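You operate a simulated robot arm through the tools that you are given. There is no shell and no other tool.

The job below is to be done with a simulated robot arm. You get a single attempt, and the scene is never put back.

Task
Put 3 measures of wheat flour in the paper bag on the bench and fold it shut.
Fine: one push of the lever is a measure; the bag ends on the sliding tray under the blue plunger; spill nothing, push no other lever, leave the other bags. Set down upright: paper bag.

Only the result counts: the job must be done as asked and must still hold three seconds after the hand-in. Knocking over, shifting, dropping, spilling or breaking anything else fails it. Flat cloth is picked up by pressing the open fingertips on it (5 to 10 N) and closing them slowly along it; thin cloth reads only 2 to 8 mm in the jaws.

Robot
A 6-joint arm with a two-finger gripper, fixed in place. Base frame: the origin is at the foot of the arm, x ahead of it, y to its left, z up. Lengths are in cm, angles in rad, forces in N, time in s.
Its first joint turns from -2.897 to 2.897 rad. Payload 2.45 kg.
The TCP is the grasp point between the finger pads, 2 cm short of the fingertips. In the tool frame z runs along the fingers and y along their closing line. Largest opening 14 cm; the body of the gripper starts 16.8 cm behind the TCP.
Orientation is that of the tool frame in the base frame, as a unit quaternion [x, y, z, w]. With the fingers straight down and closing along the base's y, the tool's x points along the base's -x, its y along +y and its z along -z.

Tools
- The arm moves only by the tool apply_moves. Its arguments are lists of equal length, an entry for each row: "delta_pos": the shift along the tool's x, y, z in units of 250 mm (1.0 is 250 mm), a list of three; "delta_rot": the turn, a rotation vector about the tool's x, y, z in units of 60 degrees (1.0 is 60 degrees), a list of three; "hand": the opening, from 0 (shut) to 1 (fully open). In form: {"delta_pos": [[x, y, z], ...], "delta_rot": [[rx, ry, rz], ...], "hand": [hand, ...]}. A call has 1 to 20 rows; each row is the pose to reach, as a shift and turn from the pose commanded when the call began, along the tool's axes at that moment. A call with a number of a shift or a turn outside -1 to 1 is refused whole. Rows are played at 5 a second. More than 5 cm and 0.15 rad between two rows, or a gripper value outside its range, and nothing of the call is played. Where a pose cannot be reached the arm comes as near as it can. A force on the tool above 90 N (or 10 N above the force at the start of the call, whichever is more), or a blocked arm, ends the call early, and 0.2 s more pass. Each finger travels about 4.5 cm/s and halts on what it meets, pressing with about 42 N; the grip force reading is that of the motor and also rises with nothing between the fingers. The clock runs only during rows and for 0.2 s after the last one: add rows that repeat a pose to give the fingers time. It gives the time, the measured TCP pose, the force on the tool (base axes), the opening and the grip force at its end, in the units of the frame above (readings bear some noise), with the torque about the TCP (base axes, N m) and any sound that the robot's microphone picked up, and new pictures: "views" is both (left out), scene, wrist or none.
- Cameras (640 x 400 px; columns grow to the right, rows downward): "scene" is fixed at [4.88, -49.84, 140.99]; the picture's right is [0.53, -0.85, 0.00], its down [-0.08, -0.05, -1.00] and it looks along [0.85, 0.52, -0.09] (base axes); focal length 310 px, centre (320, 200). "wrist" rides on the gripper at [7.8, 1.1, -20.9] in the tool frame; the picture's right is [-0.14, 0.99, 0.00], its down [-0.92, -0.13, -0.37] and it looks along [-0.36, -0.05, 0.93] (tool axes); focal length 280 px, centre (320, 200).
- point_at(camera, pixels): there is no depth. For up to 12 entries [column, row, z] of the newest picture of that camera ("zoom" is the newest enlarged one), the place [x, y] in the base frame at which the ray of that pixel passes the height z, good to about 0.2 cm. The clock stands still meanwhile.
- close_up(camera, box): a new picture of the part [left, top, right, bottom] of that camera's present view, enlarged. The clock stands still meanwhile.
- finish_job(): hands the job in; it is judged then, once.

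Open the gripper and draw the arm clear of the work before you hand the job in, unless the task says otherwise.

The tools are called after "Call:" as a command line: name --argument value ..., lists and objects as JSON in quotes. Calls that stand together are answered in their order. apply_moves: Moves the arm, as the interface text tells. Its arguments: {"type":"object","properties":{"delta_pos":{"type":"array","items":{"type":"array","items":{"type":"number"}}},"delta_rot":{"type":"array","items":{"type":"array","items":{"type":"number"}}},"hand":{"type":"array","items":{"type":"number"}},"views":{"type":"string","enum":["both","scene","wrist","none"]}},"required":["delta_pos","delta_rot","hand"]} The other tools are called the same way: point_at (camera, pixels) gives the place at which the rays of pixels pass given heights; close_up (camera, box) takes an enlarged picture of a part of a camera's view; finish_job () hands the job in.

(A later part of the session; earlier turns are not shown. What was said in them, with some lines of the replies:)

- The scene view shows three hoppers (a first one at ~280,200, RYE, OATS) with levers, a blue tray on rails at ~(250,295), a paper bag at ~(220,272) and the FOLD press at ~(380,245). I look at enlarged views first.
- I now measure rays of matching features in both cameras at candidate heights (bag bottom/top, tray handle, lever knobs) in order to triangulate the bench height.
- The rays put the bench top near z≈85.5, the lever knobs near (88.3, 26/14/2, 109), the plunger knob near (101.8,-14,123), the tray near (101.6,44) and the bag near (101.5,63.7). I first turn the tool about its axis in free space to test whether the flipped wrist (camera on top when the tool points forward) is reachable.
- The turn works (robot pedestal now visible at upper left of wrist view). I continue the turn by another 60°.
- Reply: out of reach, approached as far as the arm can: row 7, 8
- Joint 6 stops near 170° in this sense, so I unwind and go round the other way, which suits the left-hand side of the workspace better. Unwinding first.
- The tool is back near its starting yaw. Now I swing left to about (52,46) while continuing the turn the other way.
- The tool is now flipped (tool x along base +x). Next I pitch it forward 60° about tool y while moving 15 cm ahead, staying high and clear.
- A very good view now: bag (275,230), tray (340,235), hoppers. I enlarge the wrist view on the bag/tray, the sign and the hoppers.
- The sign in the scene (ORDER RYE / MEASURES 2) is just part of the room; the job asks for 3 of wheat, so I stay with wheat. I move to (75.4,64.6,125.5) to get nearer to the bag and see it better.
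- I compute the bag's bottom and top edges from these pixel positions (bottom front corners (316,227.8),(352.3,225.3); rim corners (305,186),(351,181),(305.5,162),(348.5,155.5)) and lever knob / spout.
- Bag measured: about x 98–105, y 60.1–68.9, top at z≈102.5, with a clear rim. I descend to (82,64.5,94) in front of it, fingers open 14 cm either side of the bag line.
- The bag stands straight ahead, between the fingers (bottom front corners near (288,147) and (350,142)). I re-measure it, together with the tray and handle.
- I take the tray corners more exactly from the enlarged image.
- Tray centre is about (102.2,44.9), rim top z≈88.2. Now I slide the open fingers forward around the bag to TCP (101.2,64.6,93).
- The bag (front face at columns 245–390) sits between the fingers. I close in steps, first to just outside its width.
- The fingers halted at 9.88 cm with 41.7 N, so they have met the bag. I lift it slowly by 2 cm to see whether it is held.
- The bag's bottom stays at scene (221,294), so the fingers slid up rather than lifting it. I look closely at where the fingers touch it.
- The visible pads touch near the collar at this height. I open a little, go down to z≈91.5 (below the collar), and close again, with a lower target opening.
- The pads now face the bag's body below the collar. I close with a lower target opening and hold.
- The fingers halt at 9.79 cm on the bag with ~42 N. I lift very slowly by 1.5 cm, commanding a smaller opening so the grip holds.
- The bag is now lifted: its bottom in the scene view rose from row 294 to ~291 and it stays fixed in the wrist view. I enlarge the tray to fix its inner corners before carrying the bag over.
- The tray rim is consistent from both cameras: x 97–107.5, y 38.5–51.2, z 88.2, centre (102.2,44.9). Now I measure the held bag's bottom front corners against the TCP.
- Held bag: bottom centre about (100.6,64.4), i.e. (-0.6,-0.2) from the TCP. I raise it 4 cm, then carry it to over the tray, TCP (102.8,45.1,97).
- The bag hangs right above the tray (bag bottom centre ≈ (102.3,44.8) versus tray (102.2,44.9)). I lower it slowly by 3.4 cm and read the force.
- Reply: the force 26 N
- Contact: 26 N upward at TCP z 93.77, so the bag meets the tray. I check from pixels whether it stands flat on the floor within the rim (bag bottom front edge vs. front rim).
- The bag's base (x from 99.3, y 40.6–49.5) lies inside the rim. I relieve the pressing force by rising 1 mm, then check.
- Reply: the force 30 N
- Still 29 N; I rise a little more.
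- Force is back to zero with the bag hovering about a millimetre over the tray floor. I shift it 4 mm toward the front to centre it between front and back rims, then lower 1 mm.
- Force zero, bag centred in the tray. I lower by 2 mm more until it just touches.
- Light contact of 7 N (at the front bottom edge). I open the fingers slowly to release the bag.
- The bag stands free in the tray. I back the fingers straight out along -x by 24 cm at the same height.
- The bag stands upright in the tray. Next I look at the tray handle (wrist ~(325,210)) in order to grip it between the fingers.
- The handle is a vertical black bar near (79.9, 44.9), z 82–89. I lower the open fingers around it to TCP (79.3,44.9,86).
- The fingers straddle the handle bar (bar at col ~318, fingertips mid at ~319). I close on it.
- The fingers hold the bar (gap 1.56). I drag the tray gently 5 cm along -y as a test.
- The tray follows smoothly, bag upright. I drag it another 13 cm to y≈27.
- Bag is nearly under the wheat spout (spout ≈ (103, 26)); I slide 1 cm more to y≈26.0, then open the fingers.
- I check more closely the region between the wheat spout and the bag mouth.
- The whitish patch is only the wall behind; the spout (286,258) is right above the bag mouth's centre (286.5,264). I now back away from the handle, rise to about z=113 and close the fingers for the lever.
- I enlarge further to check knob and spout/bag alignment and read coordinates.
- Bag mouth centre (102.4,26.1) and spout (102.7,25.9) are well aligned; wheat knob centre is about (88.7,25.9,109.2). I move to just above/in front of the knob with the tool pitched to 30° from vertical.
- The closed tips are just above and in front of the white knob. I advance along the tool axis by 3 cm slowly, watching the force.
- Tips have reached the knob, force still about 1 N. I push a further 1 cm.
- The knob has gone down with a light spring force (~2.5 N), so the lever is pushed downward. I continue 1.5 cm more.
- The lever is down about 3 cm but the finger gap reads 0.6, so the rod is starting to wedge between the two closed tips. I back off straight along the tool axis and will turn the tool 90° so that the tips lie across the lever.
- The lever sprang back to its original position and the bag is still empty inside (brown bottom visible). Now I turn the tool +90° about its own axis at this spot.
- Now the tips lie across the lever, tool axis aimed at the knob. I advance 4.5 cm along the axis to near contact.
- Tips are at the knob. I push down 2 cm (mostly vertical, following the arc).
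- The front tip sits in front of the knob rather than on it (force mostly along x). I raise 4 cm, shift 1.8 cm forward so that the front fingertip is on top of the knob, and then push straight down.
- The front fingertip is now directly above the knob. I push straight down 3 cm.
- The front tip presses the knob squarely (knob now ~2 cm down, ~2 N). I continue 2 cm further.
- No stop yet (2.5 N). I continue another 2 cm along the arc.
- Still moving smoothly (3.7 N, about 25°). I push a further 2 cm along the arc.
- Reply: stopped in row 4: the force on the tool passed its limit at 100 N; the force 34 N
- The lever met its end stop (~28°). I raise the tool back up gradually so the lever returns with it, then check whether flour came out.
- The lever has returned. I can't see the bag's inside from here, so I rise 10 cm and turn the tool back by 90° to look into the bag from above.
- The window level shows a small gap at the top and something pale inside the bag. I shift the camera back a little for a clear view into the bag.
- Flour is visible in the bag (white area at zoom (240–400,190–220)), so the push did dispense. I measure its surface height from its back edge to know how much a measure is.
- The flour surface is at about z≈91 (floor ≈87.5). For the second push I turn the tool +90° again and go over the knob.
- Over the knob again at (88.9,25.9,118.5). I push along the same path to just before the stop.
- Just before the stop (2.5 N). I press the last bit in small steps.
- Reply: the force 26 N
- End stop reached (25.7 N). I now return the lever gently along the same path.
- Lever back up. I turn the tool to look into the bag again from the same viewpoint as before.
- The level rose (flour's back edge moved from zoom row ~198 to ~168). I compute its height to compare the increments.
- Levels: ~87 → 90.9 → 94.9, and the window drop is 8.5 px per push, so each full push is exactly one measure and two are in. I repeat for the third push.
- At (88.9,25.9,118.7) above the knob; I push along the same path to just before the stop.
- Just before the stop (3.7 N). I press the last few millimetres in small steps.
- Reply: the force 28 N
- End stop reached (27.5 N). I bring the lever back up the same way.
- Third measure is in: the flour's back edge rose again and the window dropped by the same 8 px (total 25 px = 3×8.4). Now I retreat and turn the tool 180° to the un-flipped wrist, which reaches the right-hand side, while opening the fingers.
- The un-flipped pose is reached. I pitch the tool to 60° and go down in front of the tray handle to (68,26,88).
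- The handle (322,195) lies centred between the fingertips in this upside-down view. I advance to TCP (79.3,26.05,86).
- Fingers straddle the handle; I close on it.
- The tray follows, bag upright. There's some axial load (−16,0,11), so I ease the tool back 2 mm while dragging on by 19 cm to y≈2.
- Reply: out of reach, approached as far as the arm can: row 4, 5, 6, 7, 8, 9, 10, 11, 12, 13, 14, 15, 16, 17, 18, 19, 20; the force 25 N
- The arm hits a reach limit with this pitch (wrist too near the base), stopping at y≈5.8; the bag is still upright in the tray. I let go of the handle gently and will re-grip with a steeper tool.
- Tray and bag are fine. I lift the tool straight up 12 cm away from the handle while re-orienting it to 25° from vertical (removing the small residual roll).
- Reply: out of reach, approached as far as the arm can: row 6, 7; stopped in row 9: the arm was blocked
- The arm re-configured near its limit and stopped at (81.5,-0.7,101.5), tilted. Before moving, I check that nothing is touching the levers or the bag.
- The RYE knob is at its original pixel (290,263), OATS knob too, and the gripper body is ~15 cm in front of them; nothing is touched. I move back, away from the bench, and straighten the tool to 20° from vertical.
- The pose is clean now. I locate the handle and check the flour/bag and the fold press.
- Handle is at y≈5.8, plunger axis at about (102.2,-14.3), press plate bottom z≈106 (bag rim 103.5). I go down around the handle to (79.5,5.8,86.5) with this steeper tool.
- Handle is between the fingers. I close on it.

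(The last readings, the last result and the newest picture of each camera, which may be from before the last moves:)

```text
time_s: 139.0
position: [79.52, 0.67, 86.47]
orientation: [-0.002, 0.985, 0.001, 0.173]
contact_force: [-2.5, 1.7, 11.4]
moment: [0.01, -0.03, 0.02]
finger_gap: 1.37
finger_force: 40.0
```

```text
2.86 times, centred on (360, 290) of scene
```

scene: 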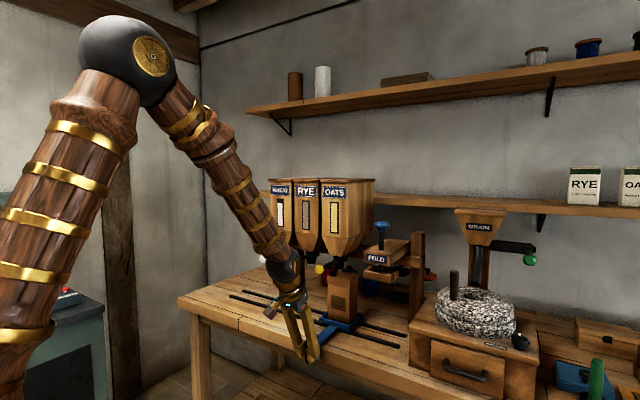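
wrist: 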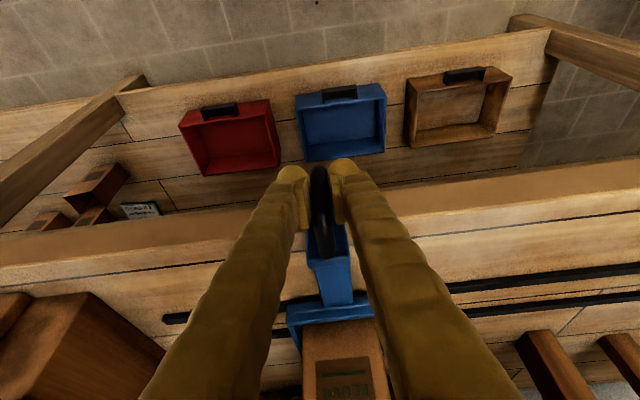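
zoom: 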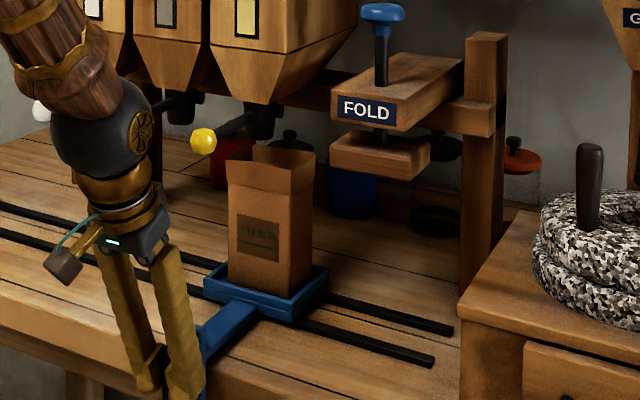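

Smooth drag. I go another 8 cm and then check the clearance under the press plate.

Call:
apply_moves --delta_pos '[[0, -0.004, 0], [0, -0.014, 0], [0, -0.034, 0], [0, -0.064, 0], [0, -0.1, 0], [0, -0.136, 0], [0, -0.172, 0], [0, -0.208, 0], [0, -0.244, 0], [0, -0.276, 0], [0, -0.3, 0], [0, -0.315, 0], [0, -0.32, 0], [0, -0.32, 0]]' --delta_rot '[[0, 0, 0], [0, 0, 0], [0, 0, 0], [0, 0, 0], [0, 0, 0], [0, 0, 0], [0, 0, 0], [0, 0, 0], [0, 0, 0], [0, 0, 0], [0, 0, 0], [0, 0, 0], [0, 0, 0], [0, 0, 0]]' --hand '[0.06, 0.06, 0.06, 0.06, 0.06, 0.06, 0.06, 0.06, 0.06, 0.06, 0.06, 0.06, 0.06, 0.06]' --views "both"

Call:
close_up --camera "scene" --box '[320, 220, 440, 340]'

```text
time_s: 142.0
position: [79.61, -7.24, 86.4]
orientation: [-0.001, 0.985, 0.001, 0.173]
contact_force: [0.0, 2.0, 14.6]
moment: [0.04, -0.01, 0.01]
finger_gap: 1.36
finger_force: 40.0
```

scene: 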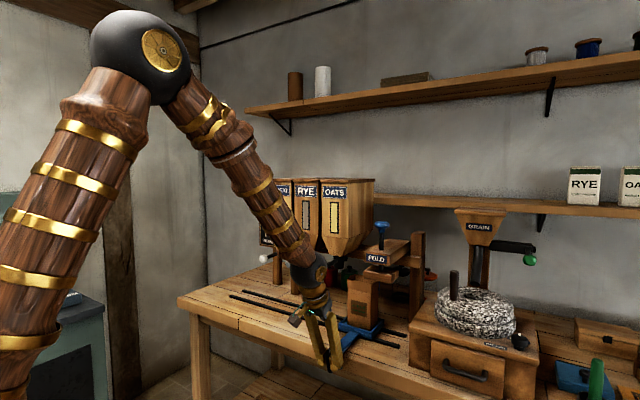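
wrist: 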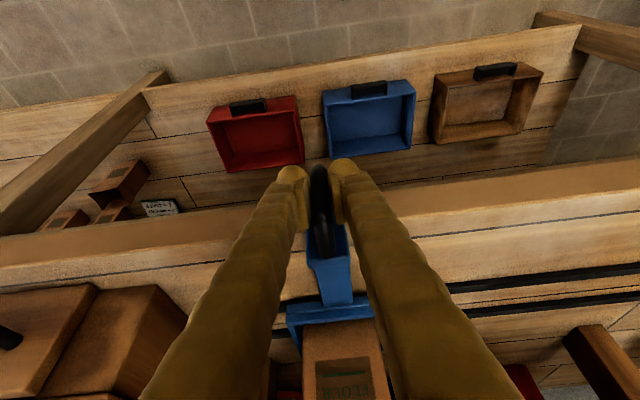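

```text
3.33 times, centred on (380, 280) of scene
```

zoom: 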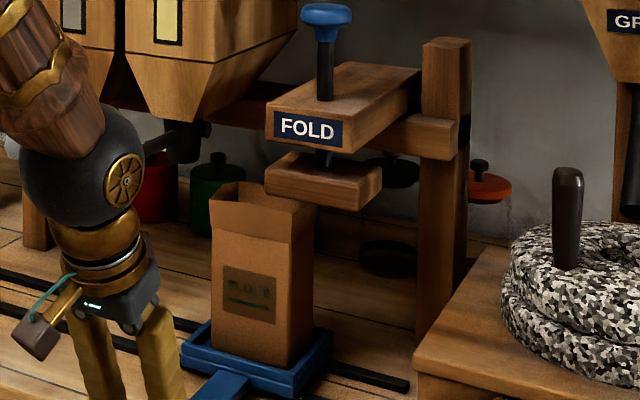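

The bag passes under the plate. I continue the remaining 7 cm slowly to y≈-14.3.

Call:
apply_moves --delta_pos '[[0, -0.004, 0], [0, -0.012, 0], [0, -0.028, 0], [0, -0.05, 0], [0, -0.074, 0], [0, -0.098, 0], [0, -0.122, 0], [0, -0.146, 0], [0, -0.17, 0], [0, -0.194, 0], [0, -0.218, 0], [0, -0.24, 0], [0, -0.258, 0], [0, -0.272, 0], [0, -0.28, 0], [0, -0.282, 0], [0, -0.282, 0]]' --delta_rot '[[0, 0, 0], [0, 0, 0], [0, 0, 0], [0, 0, 0], [0, 0, 0], [0, 0, 0], [0, 0, 0], [0, 0, 0], [0, 0, 0], [0, 0, 0], [0, 0, 0], [0, 0, 0], [0, 0, 0], [0, 0, 0], [0, 0, 0], [0, 0, 0], [0, 0, 0]]' --hand '[0.06, 0.06, 0.06, 0.06, 0.06, 0.06, 0.06, 0.06, 0.06, 0.06, 0.06, 0.06, 0.06, 0.06, 0.06, 0.06, 0.06]' --views "both"

Call:
close_up --camera "scene" --box '[320, 220, 440, 340]'

```text
time_s: 145.6
position: [79.62, -14.17, 86.33]
orientation: [-0.002, 0.985, 0.002, 0.173]
contact_force: [-8.3, 61.3, 15.1]
moment: [0.69, 0.11, 0.09]
finger_gap: 1.39
finger_force: 40.4
```

scene: 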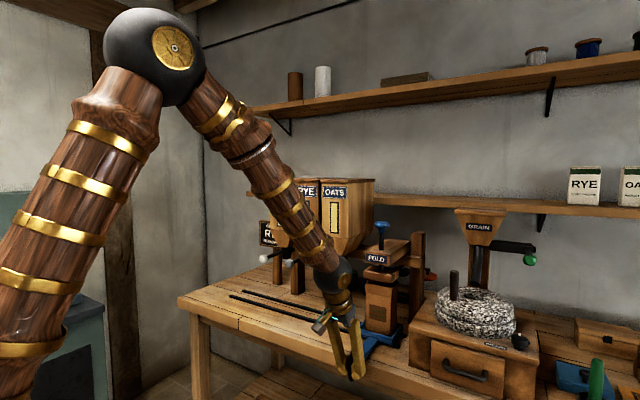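
wrist: 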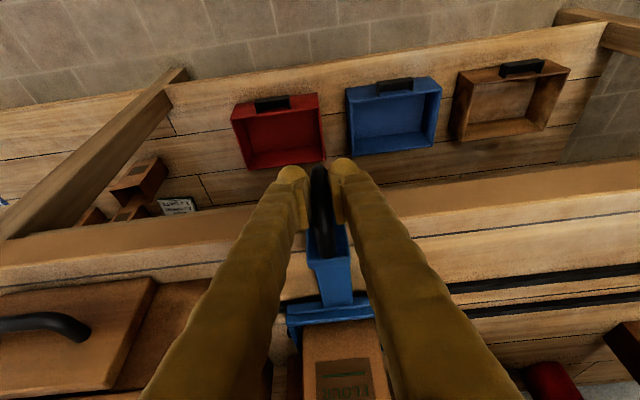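

```text
3.33 times, centred on (380, 280) of scene
```

zoom: 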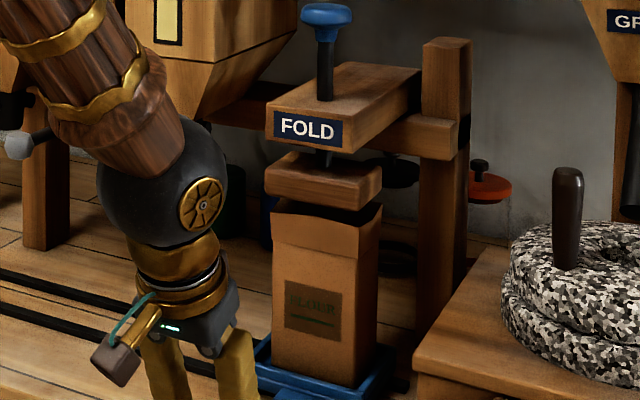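

A +61 N reaction in y tells me the tray has reached its end stop right under the plunger (bag directly below the plate). I relieve the push by 2 mm and open the fingers.

Call:
apply_moves --delta_pos '[[0, 0.003, 0], [0, 0.005, 0], [0, 0.005, 0]]' --delta_rot '[[0, 0, 0], [0, 0, 0], [0, 0, 0]]' --hand '[0.06, 0.06, 0.06]' --views "none"

```text
time_s: 146.4
position: [79.58, -14.06, 86.5]
orientation: [-0.002, 0.985, 0.001, 0.172]
contact_force: [-9.8, 56.2, 9.7]
moment: [0.58, 0.11, 0.08]
finger_gap: 1.39
finger_force: 40.1
```

Call:
apply_moves --delta_pos '[[0, 0.003, 0], [0, 0.006, 0], [0, 0.006, 0]]' --delta_rot '[[0, 0, 0], [0, 0, 0], [0, 0, 0]]' --hand '[0.06, 0.06, 0.06]' --views "none"

```text
time_s: 147.2
position: [79.56, -14.09, 86.34]
orientation: [-0.001, 0.985, 0.001, 0.173]
contact_force: [-13.4, 18.5, 2.6]
moment: [0.18, 0.14, -0.02]
finger_gap: 1.37
finger_force: 39.5
```

Force eased to 18 N; one more millimetre and then open.

Call:
apply_moves --delta_pos '[[0, 0.002, 0], [0, 0.0025, 0], [0, 0.0025, 0]]' --delta_rot '[[0, 0, 0], [0, 0, 0], [0, 0, 0]]' --hand '[0.06, 0.06, 0.06]' --views "none"

Call:
apply_moves --delta_pos '[[0, 0, 0], [0, 0, 0], [0, 0, 0], [0, 0, 0], [0, 0, 0], [0, 0, 0], [0, 0, 0], [0, 0, 0]]' --delta_rot '[[0, 0, 0], [0, 0, 0], [0, 0, 0], [0, 0, 0], [0, 0, 0], [0, 0, 0], [0, 0, 0], [0, 0, 0]]' --hand '[0.1, 0.15, 0.25, 0.35, 0.45, 0.55, 0.65, 0.7]' --views "scene"

Call:
close_up --camera "scene" --box '[320, 220, 440, 340]'

```text
time_s: 148.0
position: [79.54, -14.01, 86.35]
orientation: [-0.002, 0.985, 0.001, 0.172]
contact_force: [-9.3, -1.6, -6.3]
moment: [-0.04, 0.07, -0.06]
finger_gap: 1.37
finger_force: 40.0
```

```text
time_s: 149.8
position: [79.48, -13.88, 86.54]
orientation: [-0.001, 0.985, 0.001, 0.173]
contact_force: [-0.3, 0.2, 0.1]
moment: [0.01, -0.01, -0.01]
finger_gap: 9.8
finger_force: 0.0
```

scene: 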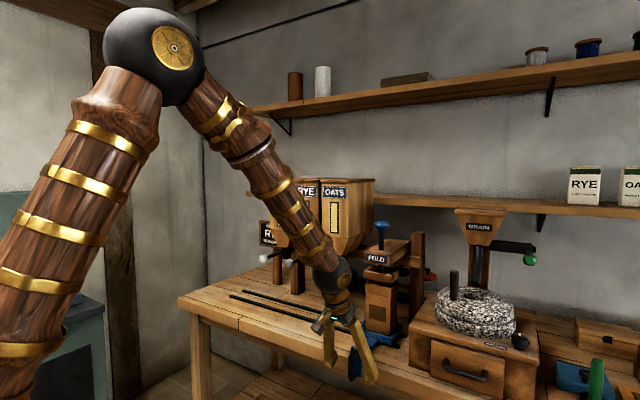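

```text
3.33 times, centred on (380, 280) of scene
```

zoom: 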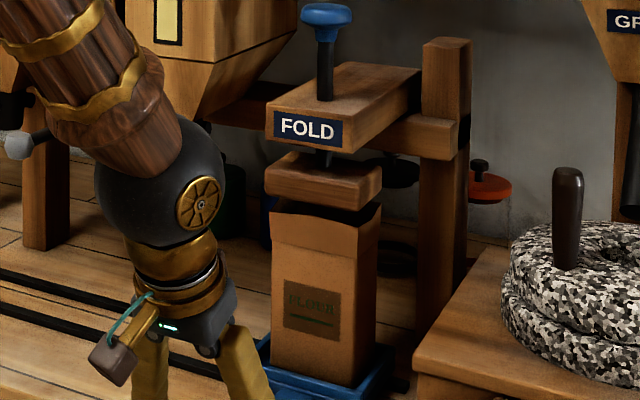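

Everything is in place: bag on the tray under the plunger. I withdraw the fingers from the handle along the tool axis (up and back) by 20 cm.

Call:
apply_moves --delta_pos '[[0, 0, -0.08], [0, 0, -0.17], [0, 0, -0.27], [0, 0, -0.38], [0, 0, -0.5], [0, 0, -0.62], [0, 0, -0.74], [0, 0, -0.8], [0, 0, -0.8]]' --delta_rot '[[0, 0, 0], [0, 0, 0], [0, 0, 0], [0, 0, 0], [0, 0, 0], [0, 0, 0], [0, 0, 0], [0, 0, 0], [0, 0, 0]]' --hand '[0.7, 0.7, 0.7, 0.7, 0.6, 0.4, 0.2, 0, 0]' --views "both"

Call:
close_up --camera "scene" --box '[320, 220, 440, 360]'

```text
time_s: 151.8
position: [72.71, -14.01, 105.15]
orientation: [-0.001, 0.985, 0.002, 0.173]
contact_force: [-0.3, -0.1, -0.5]
moment: [-0.01, 0.0, 0.0]
finger_gap: 0.01
finger_force: 2.2
```

scene: 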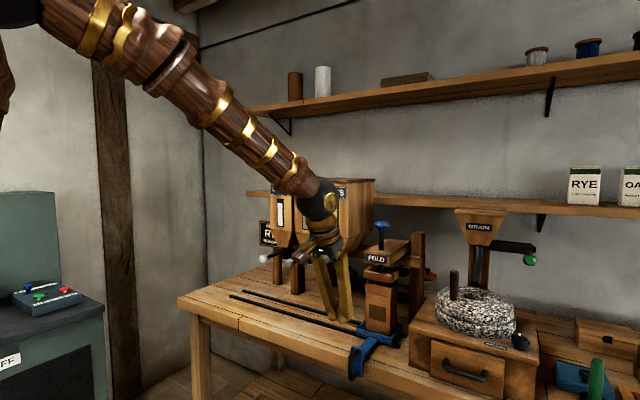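
wrist: 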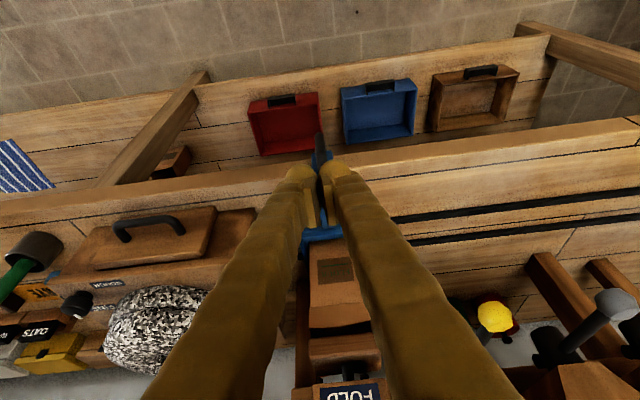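

```text
2.86 times, centred on (380, 290) of scene
```

zoom: 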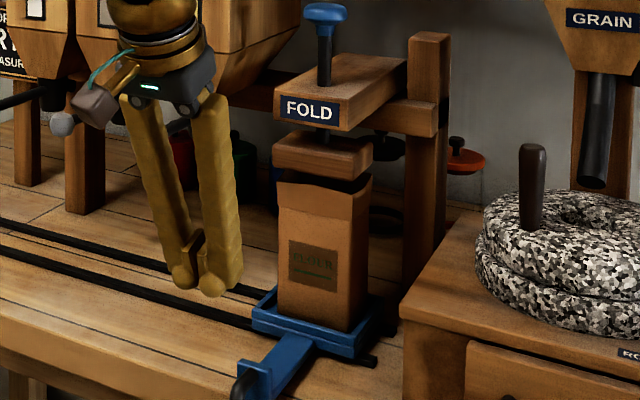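

Bag is aligned below the plate. I rise to z≈130 and set the pitch to 30° before going over the plunger knob.

Call:
apply_moves --delta_pos '[[-0.049, 0, -0.134], [-0.098, 0, -0.269], [-0.147, 0, -0.403], [-0.195, 0, -0.537], [-0.244, 0, -0.671], [-0.293, 0, -0.806], [-0.342, 0, -0.94], [-0.342, 0, -0.94]]' --delta_rot '[[0, -0.024, 0], [0, -0.048, 0], [0, -0.071, 0], [0, -0.095, 0], [0, -0.119, 0], [0, -0.143, 0], [0, -0.167, 0], [0, -0.167, 0]]' --hand '[0, 0, 0, 0, 0, 0, 0, 0]' --views "both"

```text
time_s: 153.6
position: [72.75, -13.96, 130.31]
orientation: [-0.001, 0.966, 0.0, 0.259]
contact_force: [-1.3, 0.4, -0.6]
moment: [-0.01, 0.0, -0.01]
finger_gap: 0.0
finger_force: 29.2
```

scene: 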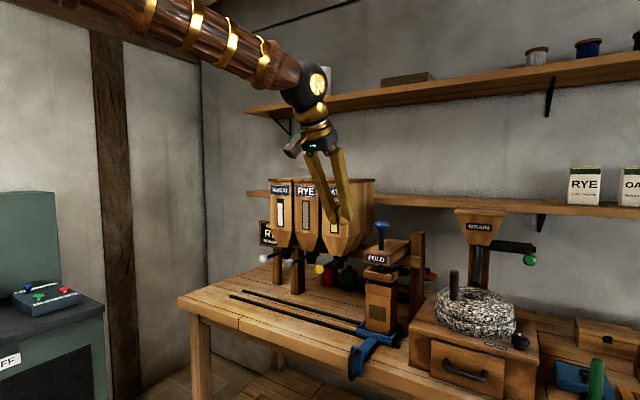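
wrist: 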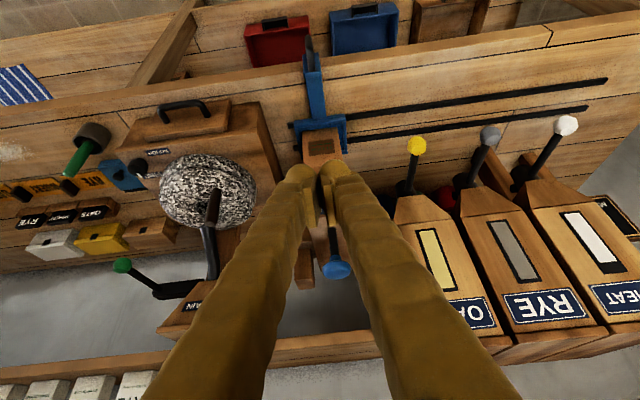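

The blue plunger knob shows at wrist (336,269) and scene (382,226). I triangulate it again.

Call:
close_up --camera "wrist" --box '[270, 190, 410, 330]'

Call:
close_up --camera "scene" --box '[350, 210, 420, 270]'

Call:
point_at --camera "scene" --pixels '[[381.75, 226.25, 122], [381.75, 226.25, 123], [381.75, 226.25, 124]]'

Call:
point_at --camera "wrist" --pixels '[[336, 269, 122], [336, 269, 123], [336, 269, 124]]'

```text
2.86 times, centred on (340, 260) of wrist
```

zoom: 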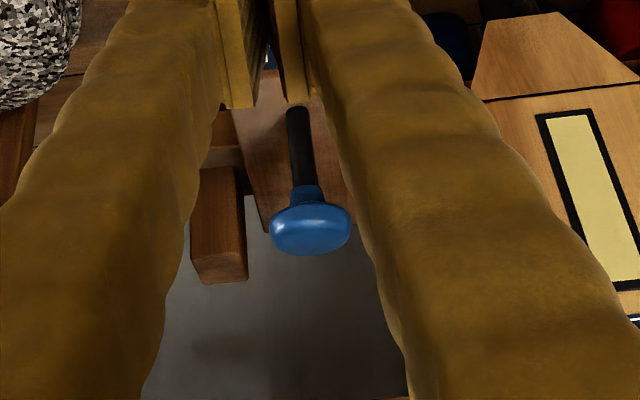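

```text
6.67 times, centred on (385, 240) of scene
```

zoom: 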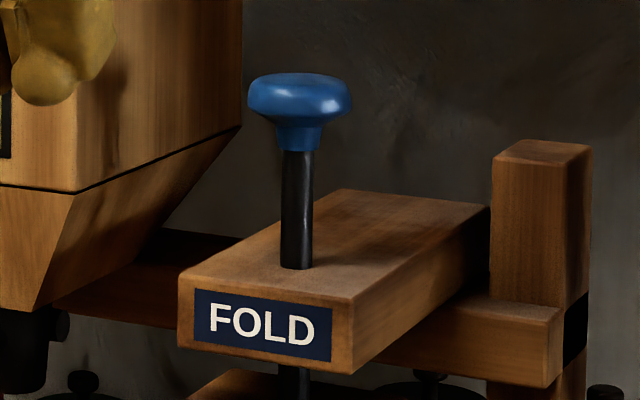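

```text
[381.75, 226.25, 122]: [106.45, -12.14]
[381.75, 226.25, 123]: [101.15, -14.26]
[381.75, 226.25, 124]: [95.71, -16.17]
```

```text
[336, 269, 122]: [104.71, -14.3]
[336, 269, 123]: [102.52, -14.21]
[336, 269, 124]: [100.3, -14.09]
```

Knob centre ≈ (102.1,-14.25,123.3), top ≈124.6. I move forward over it in two stages at z≈132.

Call:
apply_moves --delta_pos '[[-0.11, -0.002, 0.05], [-0.22, -0.004, 0.1], [-0.33, -0.006, 0.15], [-0.44, -0.008, 0.2], [-0.55, -0.01, 0.25], [-0.6576, -0.012, 0.301], [-0.6576, -0.012, 0.301]]' --delta_rot '[[0, 0, 0], [0, 0, 0], [0, 0, 0], [0, 0, 0], [0, 0, 0], [0, 0, 0], [0, 0, 0]]' --hand '[0, 0, 0, 0, 0, 0, 0]' --views "both"

```text
time_s: 155.2
position: [90.78, -14.23, 131.97]
orientation: [-0.001, 0.966, 0.001, 0.259]
contact_force: [0.1, 0.5, -0.1]
moment: [-0.01, -0.01, 0.01]
finger_gap: 0.0
finger_force: 29.8
```

scene: 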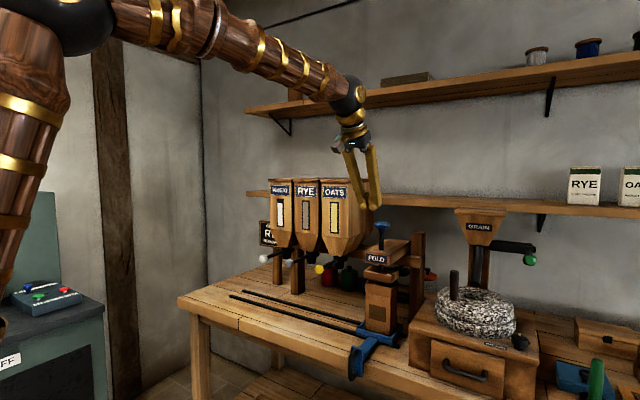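
wrist: 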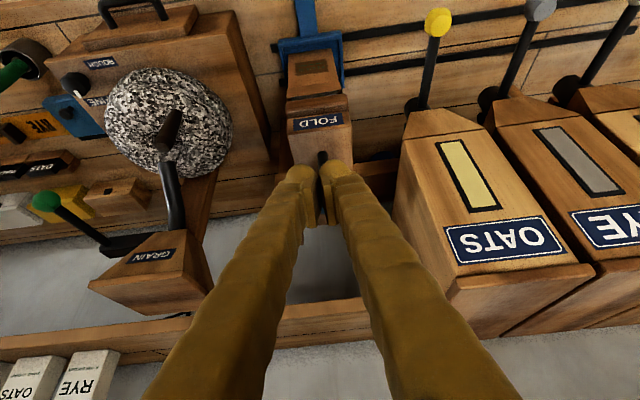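

Clear. I go the remaining 11.9 cm forward, over the knob.

Call:
apply_moves --delta_pos '[[-0.1, 0, 0.058], [-0.2, 0, 0.116], [-0.3, 0, 0.174], [-0.41, 0, 0.237], [-0.41, 0, 0.237]]' --delta_rot '[[0, 0, 0], [0, 0, 0], [0, 0, 0], [0, 0, 0], [0, 0, 0]]' --hand '[0, 0, 0, 0, 0]' --views "both"

Call:
close_up --camera "scene" --box '[340, 190, 440, 290]'

```text
time_s: 156.4
position: [102.63, -14.12, 131.8]
orientation: [-0.002, 0.966, 0.001, 0.259]
contact_force: [0.1, 0.1, -0.5]
moment: [-0.01, -0.02, 0.01]
finger_gap: 0.01
finger_force: 29.8
```

scene: 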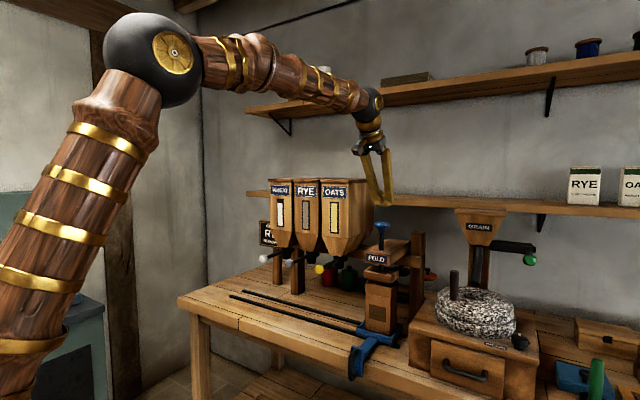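
wrist: 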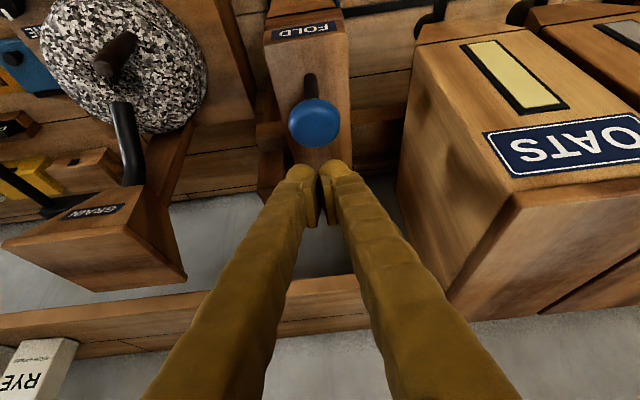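

```text
4.00 times, centred on (390, 240) of scene
```

zoom: 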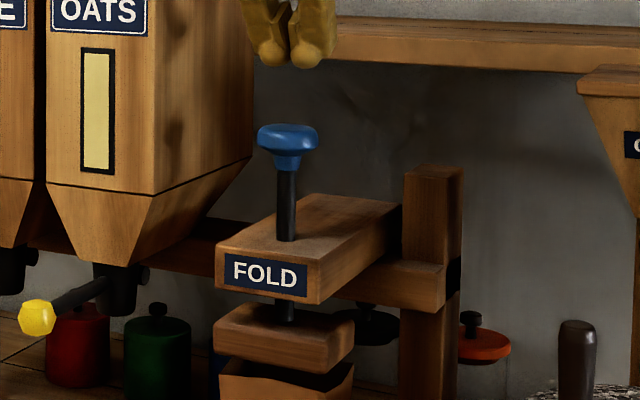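

In reach, fingertips above the knob in the scene view. I check the alignment in x from the wrist view.

Call:
point_at --camera "wrist" --pixels '[[314, 122, 124], [314, 122, 123.5], [320, 185, 129.5], [302, 168, 129.5], [339, 165, 129.5]]'

Call:
close_up --camera "wrist" --box '[250, 60, 390, 240]'

```text
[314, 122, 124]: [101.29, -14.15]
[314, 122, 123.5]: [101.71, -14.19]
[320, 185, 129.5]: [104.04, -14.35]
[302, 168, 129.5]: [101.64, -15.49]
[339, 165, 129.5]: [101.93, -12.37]
```

```text
2.22 times, centred on (320, 150) of wrist
```

zoom: 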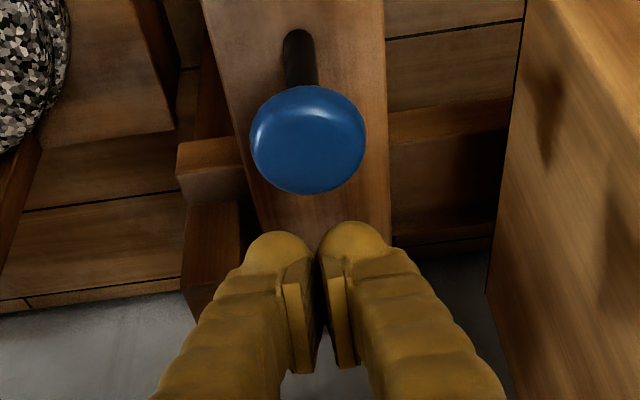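

Knob top centre is at about x=101.5; I shift 6 mm back so that the lowest tip edge is over its centre, and descend 3.5 cm to just above it.

Call:
apply_moves --delta_pos '[[0.0208, 0, -0.012], [0.044, 0, 0.028], [0.068, 0, 0.069], [0.091, 0, 0.109], [0.091, 0, 0.109]]' --delta_rot '[[0, 0, 0], [0, 0, 0], [0, 0, 0], [0, 0, 0], [0, 0, 0]]' --hand '[0, 0, 0, 0, 0]' --views "both"

Call:
close_up --camera "scene" --box '[340, 200, 440, 300]'

```text
time_s: 157.6
position: [101.89, -14.16, 128.43]
orientation: [-0.001, 0.966, 0.0, 0.259]
contact_force: [0.2, 0.1, -0.1]
moment: [0.02, -0.02, -0.03]
finger_gap: 0.02
finger_force: 29.5
```

scene: 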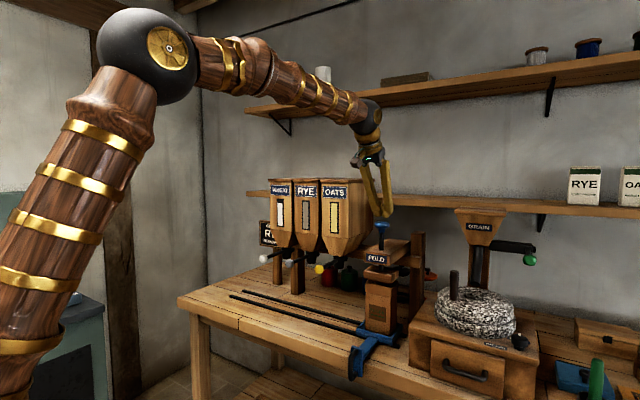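
wrist: 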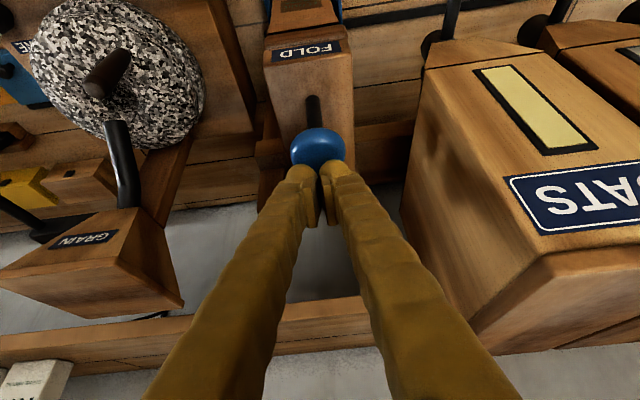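

```text
4.00 times, centred on (390, 250) of scene
```

zoom: 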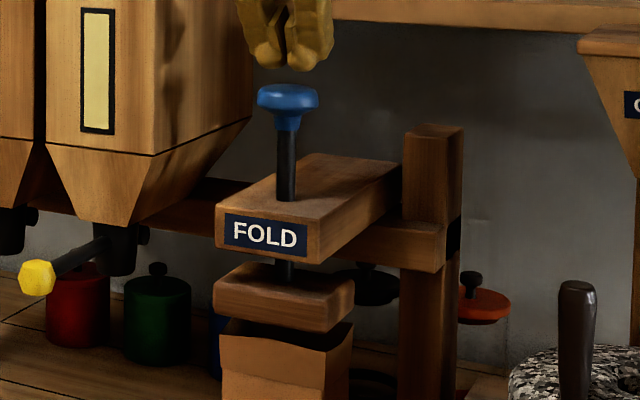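

Tips about 1.5 cm above the knob. I press down 2.5 cm slowly and read the force.

Call:
apply_moves --delta_pos '[[0.01, 0, 0.0173], [0.02, 0, 0.0346], [0.03, 0, 0.0519], [0.04, 0, 0.0692], [0.05, 0, 0.0865]]' --delta_rot '[[0, 0, 0], [0, 0, 0], [0, 0, 0], [0, 0, 0], [0, 0, 0]]' --hand '[0, 0, 0, 0, 0]' --views "scene"

Call:
close_up --camera "scene" --box '[340, 200, 440, 300]'

```text
time_s: 158.8
position: [102.01, -14.12, 125.88]
orientation: [-0.001, 0.966, 0.001, 0.258]
contact_force: [0.0, 1.7, 2.0]
moment: [0.05, 0.01, 0.01]
finger_gap: 0.0
finger_force: 28.6
```

scene: 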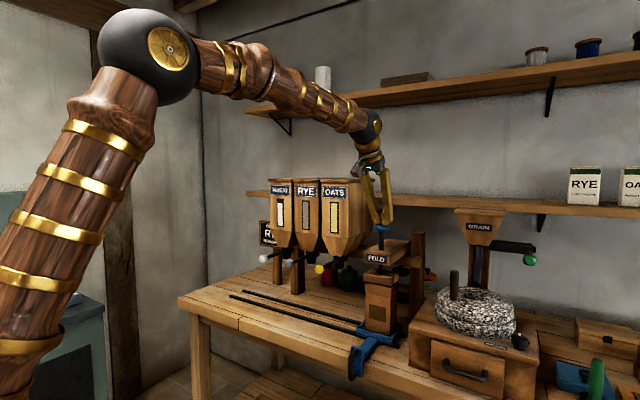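

```text
4.00 times, centred on (390, 250) of scene
```

zoom: 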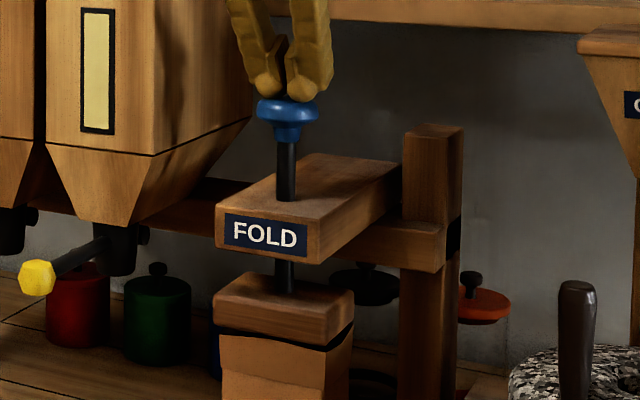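

The plunger moves (2 N), plate now just over the bag's rim. I press 1.5 cm further.

Call:
apply_moves --delta_pos '[[0.008, 0, 0.0138], [0.016, 0, 0.0277], [0.024, 0, 0.0415], [0.03, 0, 0.0519]]' --delta_rot '[[0, 0, 0], [0, 0, 0], [0, 0, 0], [0, 0, 0]]' --hand '[0, 0, 0, 0]' --views "scene"

Call:
close_up --camera "scene" --box '[340, 220, 440, 320]'

```text
time_s: 159.8
position: [102.02, -14.18, 124.43]
orientation: [-0.001, 0.966, 0.002, 0.259]
contact_force: [1.2, -0.3, 3.1]
moment: [0.01, -0.01, 0.0]
finger_gap: 0.0
finger_force: 29.5
```

scene: 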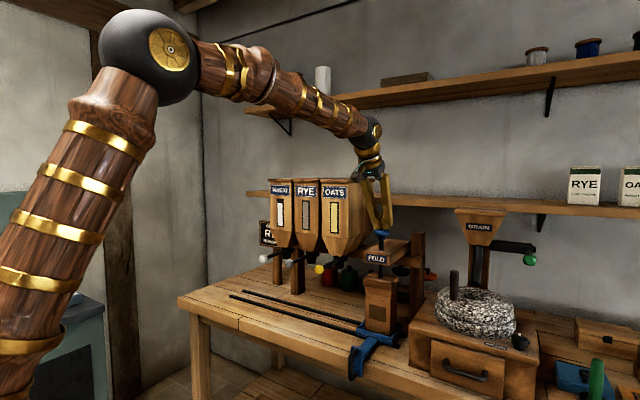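

```text
4.00 times, centred on (390, 270) of scene
```

zoom: 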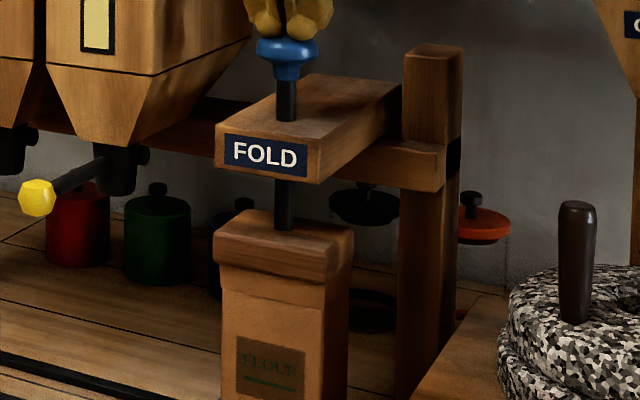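

The plate now meets the bag's collar (3 N). I press another 1.5 cm.

Call:
apply_moves --delta_pos '[[0.008, 0, 0.0138], [0.016, 0, 0.0277], [0.024, 0, 0.0415], [0.03, 0, 0.0519]]' --delta_rot '[[0, 0, 0], [0, 0, 0], [0, 0, 0], [0, 0, 0]]' --hand '[0, 0, 0, 0]' --views "scene"

Call:
close_up --camera "scene" --box '[340, 220, 440, 320]'

```text
time_s: 160.8
position: [101.82, -14.14, 122.91]
orientation: [-0.002, 0.966, 0.001, 0.258]
contact_force: [-0.6, -1.3, 4.6]
moment: [0.0, 0.04, -0.01]
finger_gap: 0.02
finger_force: 29.5
heard: click
```

scene: 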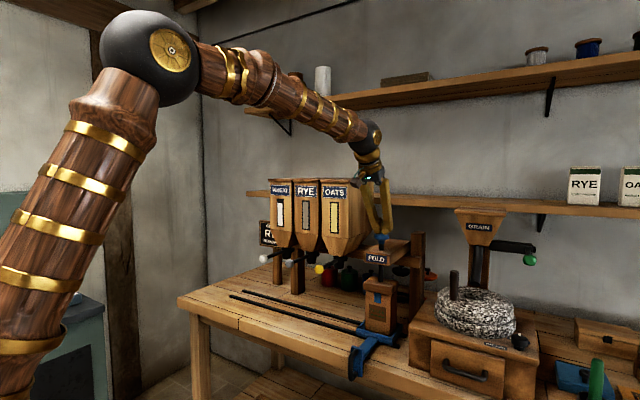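

```text
4.00 times, centred on (390, 270) of scene
```

zoom: 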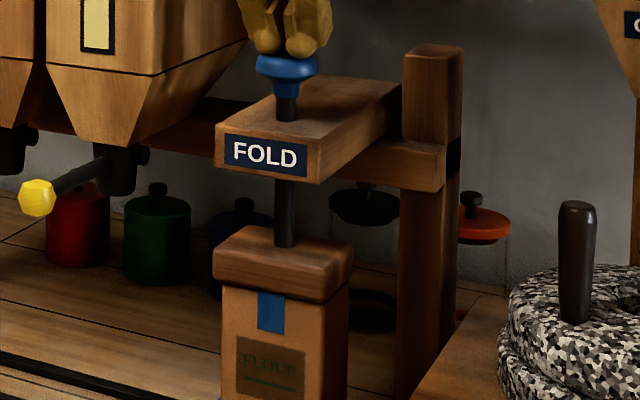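

A click was heard and a blue seal now shows on the bag's front, so it is folded shut. I raise the tool straight up gently so that the plunger springs back.

Call:
apply_moves --delta_pos '[[-0.01, 0, -0.0173], [-0.024, 0, -0.0415], [-0.04, 0, -0.069], [-0.06, 0, -0.104], [-0.085, 0, -0.147], [-0.11, 0, -0.19], [-0.14, 0, -0.242], [-0.17, 0, -0.294], [-0.17, 0, -0.294]]' --delta_rot '[[0, 0, 0], [0, 0, 0], [0, 0, 0], [0, 0, 0], [0, 0, 0], [0, 0, 0], [0, 0, 0], [0, 0, 0], [0, 0, 0]]' --hand '[0, 0, 0, 0, 0, 0, 0, 0, 0]' --views "scene"

Call:
close_up --camera "scene" --box '[340, 220, 440, 340]'

```text
time_s: 162.8
position: [101.94, -14.22, 131.41]
orientation: [-0.002, 0.966, 0.002, 0.258]
contact_force: [-0.2, 0.0, 0.2]
moment: [-0.02, 0.02, -0.01]
finger_gap: 0.0
finger_force: 29.2
```

scene: 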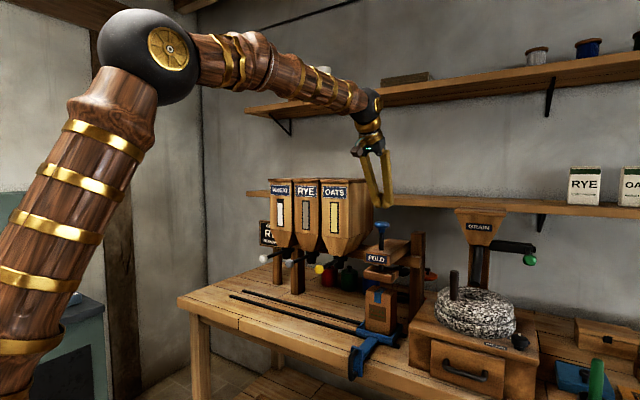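

```text
3.33 times, centred on (390, 280) of scene
```

zoom: 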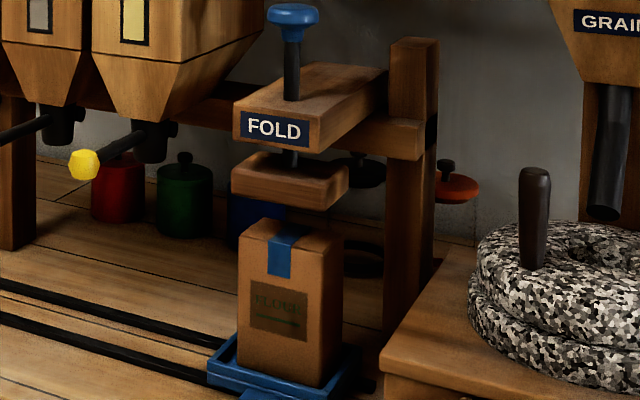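

The bag is folded with a blue seal and stands upright on the tray under the plunger. I draw the arm back and up, opening the gripper.

Call:
apply_moves --delta_pos '[[0.1, 0, -0.075], [0.2, 0, -0.151], [0.3, 0, -0.226], [0.403, 0, -0.302], [0.504, 0, -0.378], [0.605, 0, -0.453], [0.705, 0, -0.529], [0.806, 0, -0.604], [0.806, 0, -0.604]]' --delta_rot '[[0, 0, 0], [0, 0, 0], [0, 0, 0], [0, 0, 0], [0, 0, 0], [0, 0, 0], [0, 0, 0], [0, 0, 0], [0, 0, 0]]' --hand '[0, 0, 0, 0, 0.2, 0.4, 0.6, 0.8, 1.0]' --views "none"

Call:
apply_moves --delta_pos '[[0.1, 0, -0.12], [0.2, 0, -0.24], [0.3, 0, -0.36], [0.4, 0, -0.48], [0.4, 0, -0.48]]' --delta_rot '[[0, 0, 0], [0, 0, 0], [0, 0, 0], [0, 0, 0], [0, 0, 0]]' --hand '[1, 1, 1, 1, 1]' --views "both"

Call:
close_up --camera "scene" --box '[240, 220, 430, 350]'

Call:
close_up --camera "scene" --box '[345, 260, 415, 340]'

```text
time_s: 164.8
position: [76.85, -14.2, 134.34]
orientation: [0.0, 0.966, 0.0, 0.259]
contact_force: [0.1, 0.3, 0.1]
moment: [0.0, 0.02, -0.01]
finger_gap: 10.0
finger_force: 0.1
```

```text
time_s: 166.0
position: [62.77, -14.29, 139.43]
orientation: [-0.002, 0.967, 0.003, 0.257]
contact_force: [0.0, -0.1, -0.7]
moment: [0.01, -0.01, 0.01]
finger_gap: 13.99
finger_force: 0.0
```

scene: 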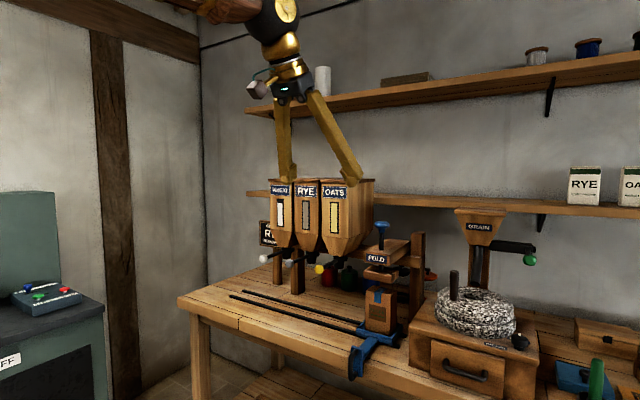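
wrist: 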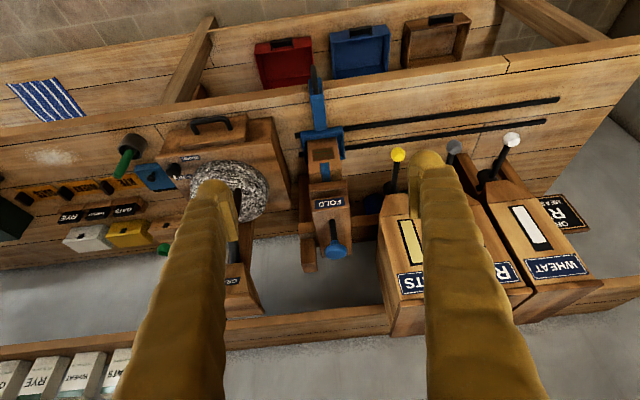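

```text
3.08 times, centred on (335, 285) of scene
```

zoom: 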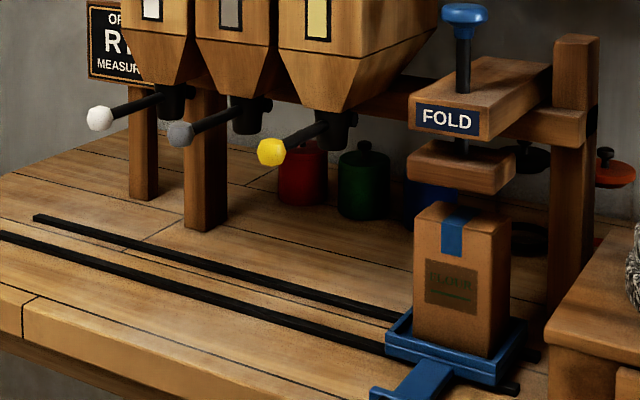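

```text
5.00 times, centred on (380, 300) of scene
```

zoom: 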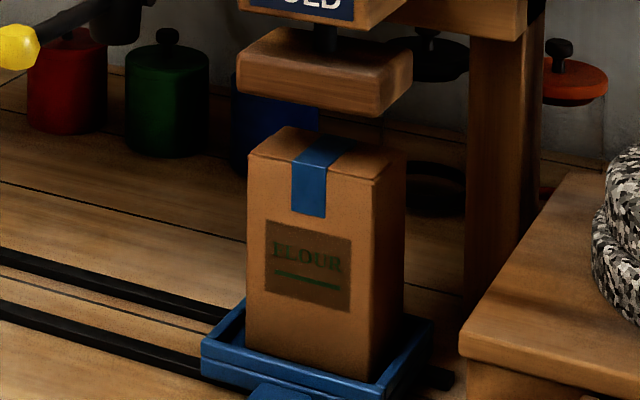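

The bag stands upright and sealed on the tray under the blue plunger. All three levers are back in their original positions, the bench is clean, and the gripper is open and clear of the work, so I hand the job in.

Call:
finish_job

```text
The job is handed in.
```

I put three measures of wheat flour in the paper bag and folded it shut. It stands upright on the sliding tray under the blue plunger. I have handed the job in, but no verdict came back.

- **Flour:** I counted three full pushes of the wheat lever. The level in the bag and the hopper window changed by the same amount each time, so I'm confident it is exactly three. Before those, I made two partial pushes of that lever while finding the right contact. Judging by the levels, neither let out any flour.
- **Lever stop:** On the first full push the lever hit its end stop hard and the force briefly passed the 100 N limit. The lever sprang back normally afterwards.
- **Fold:** The press clicked, and a blue seal now shows on the front of the bag.
- **Everything else:** I saw no spilled flour. The rye and oats levers and the other bags were not touched.

A sign on the bench reads "ORDER RYE, MEASURES 2". It conflicts with your request, so I followed your instructions: wheat, three measures.
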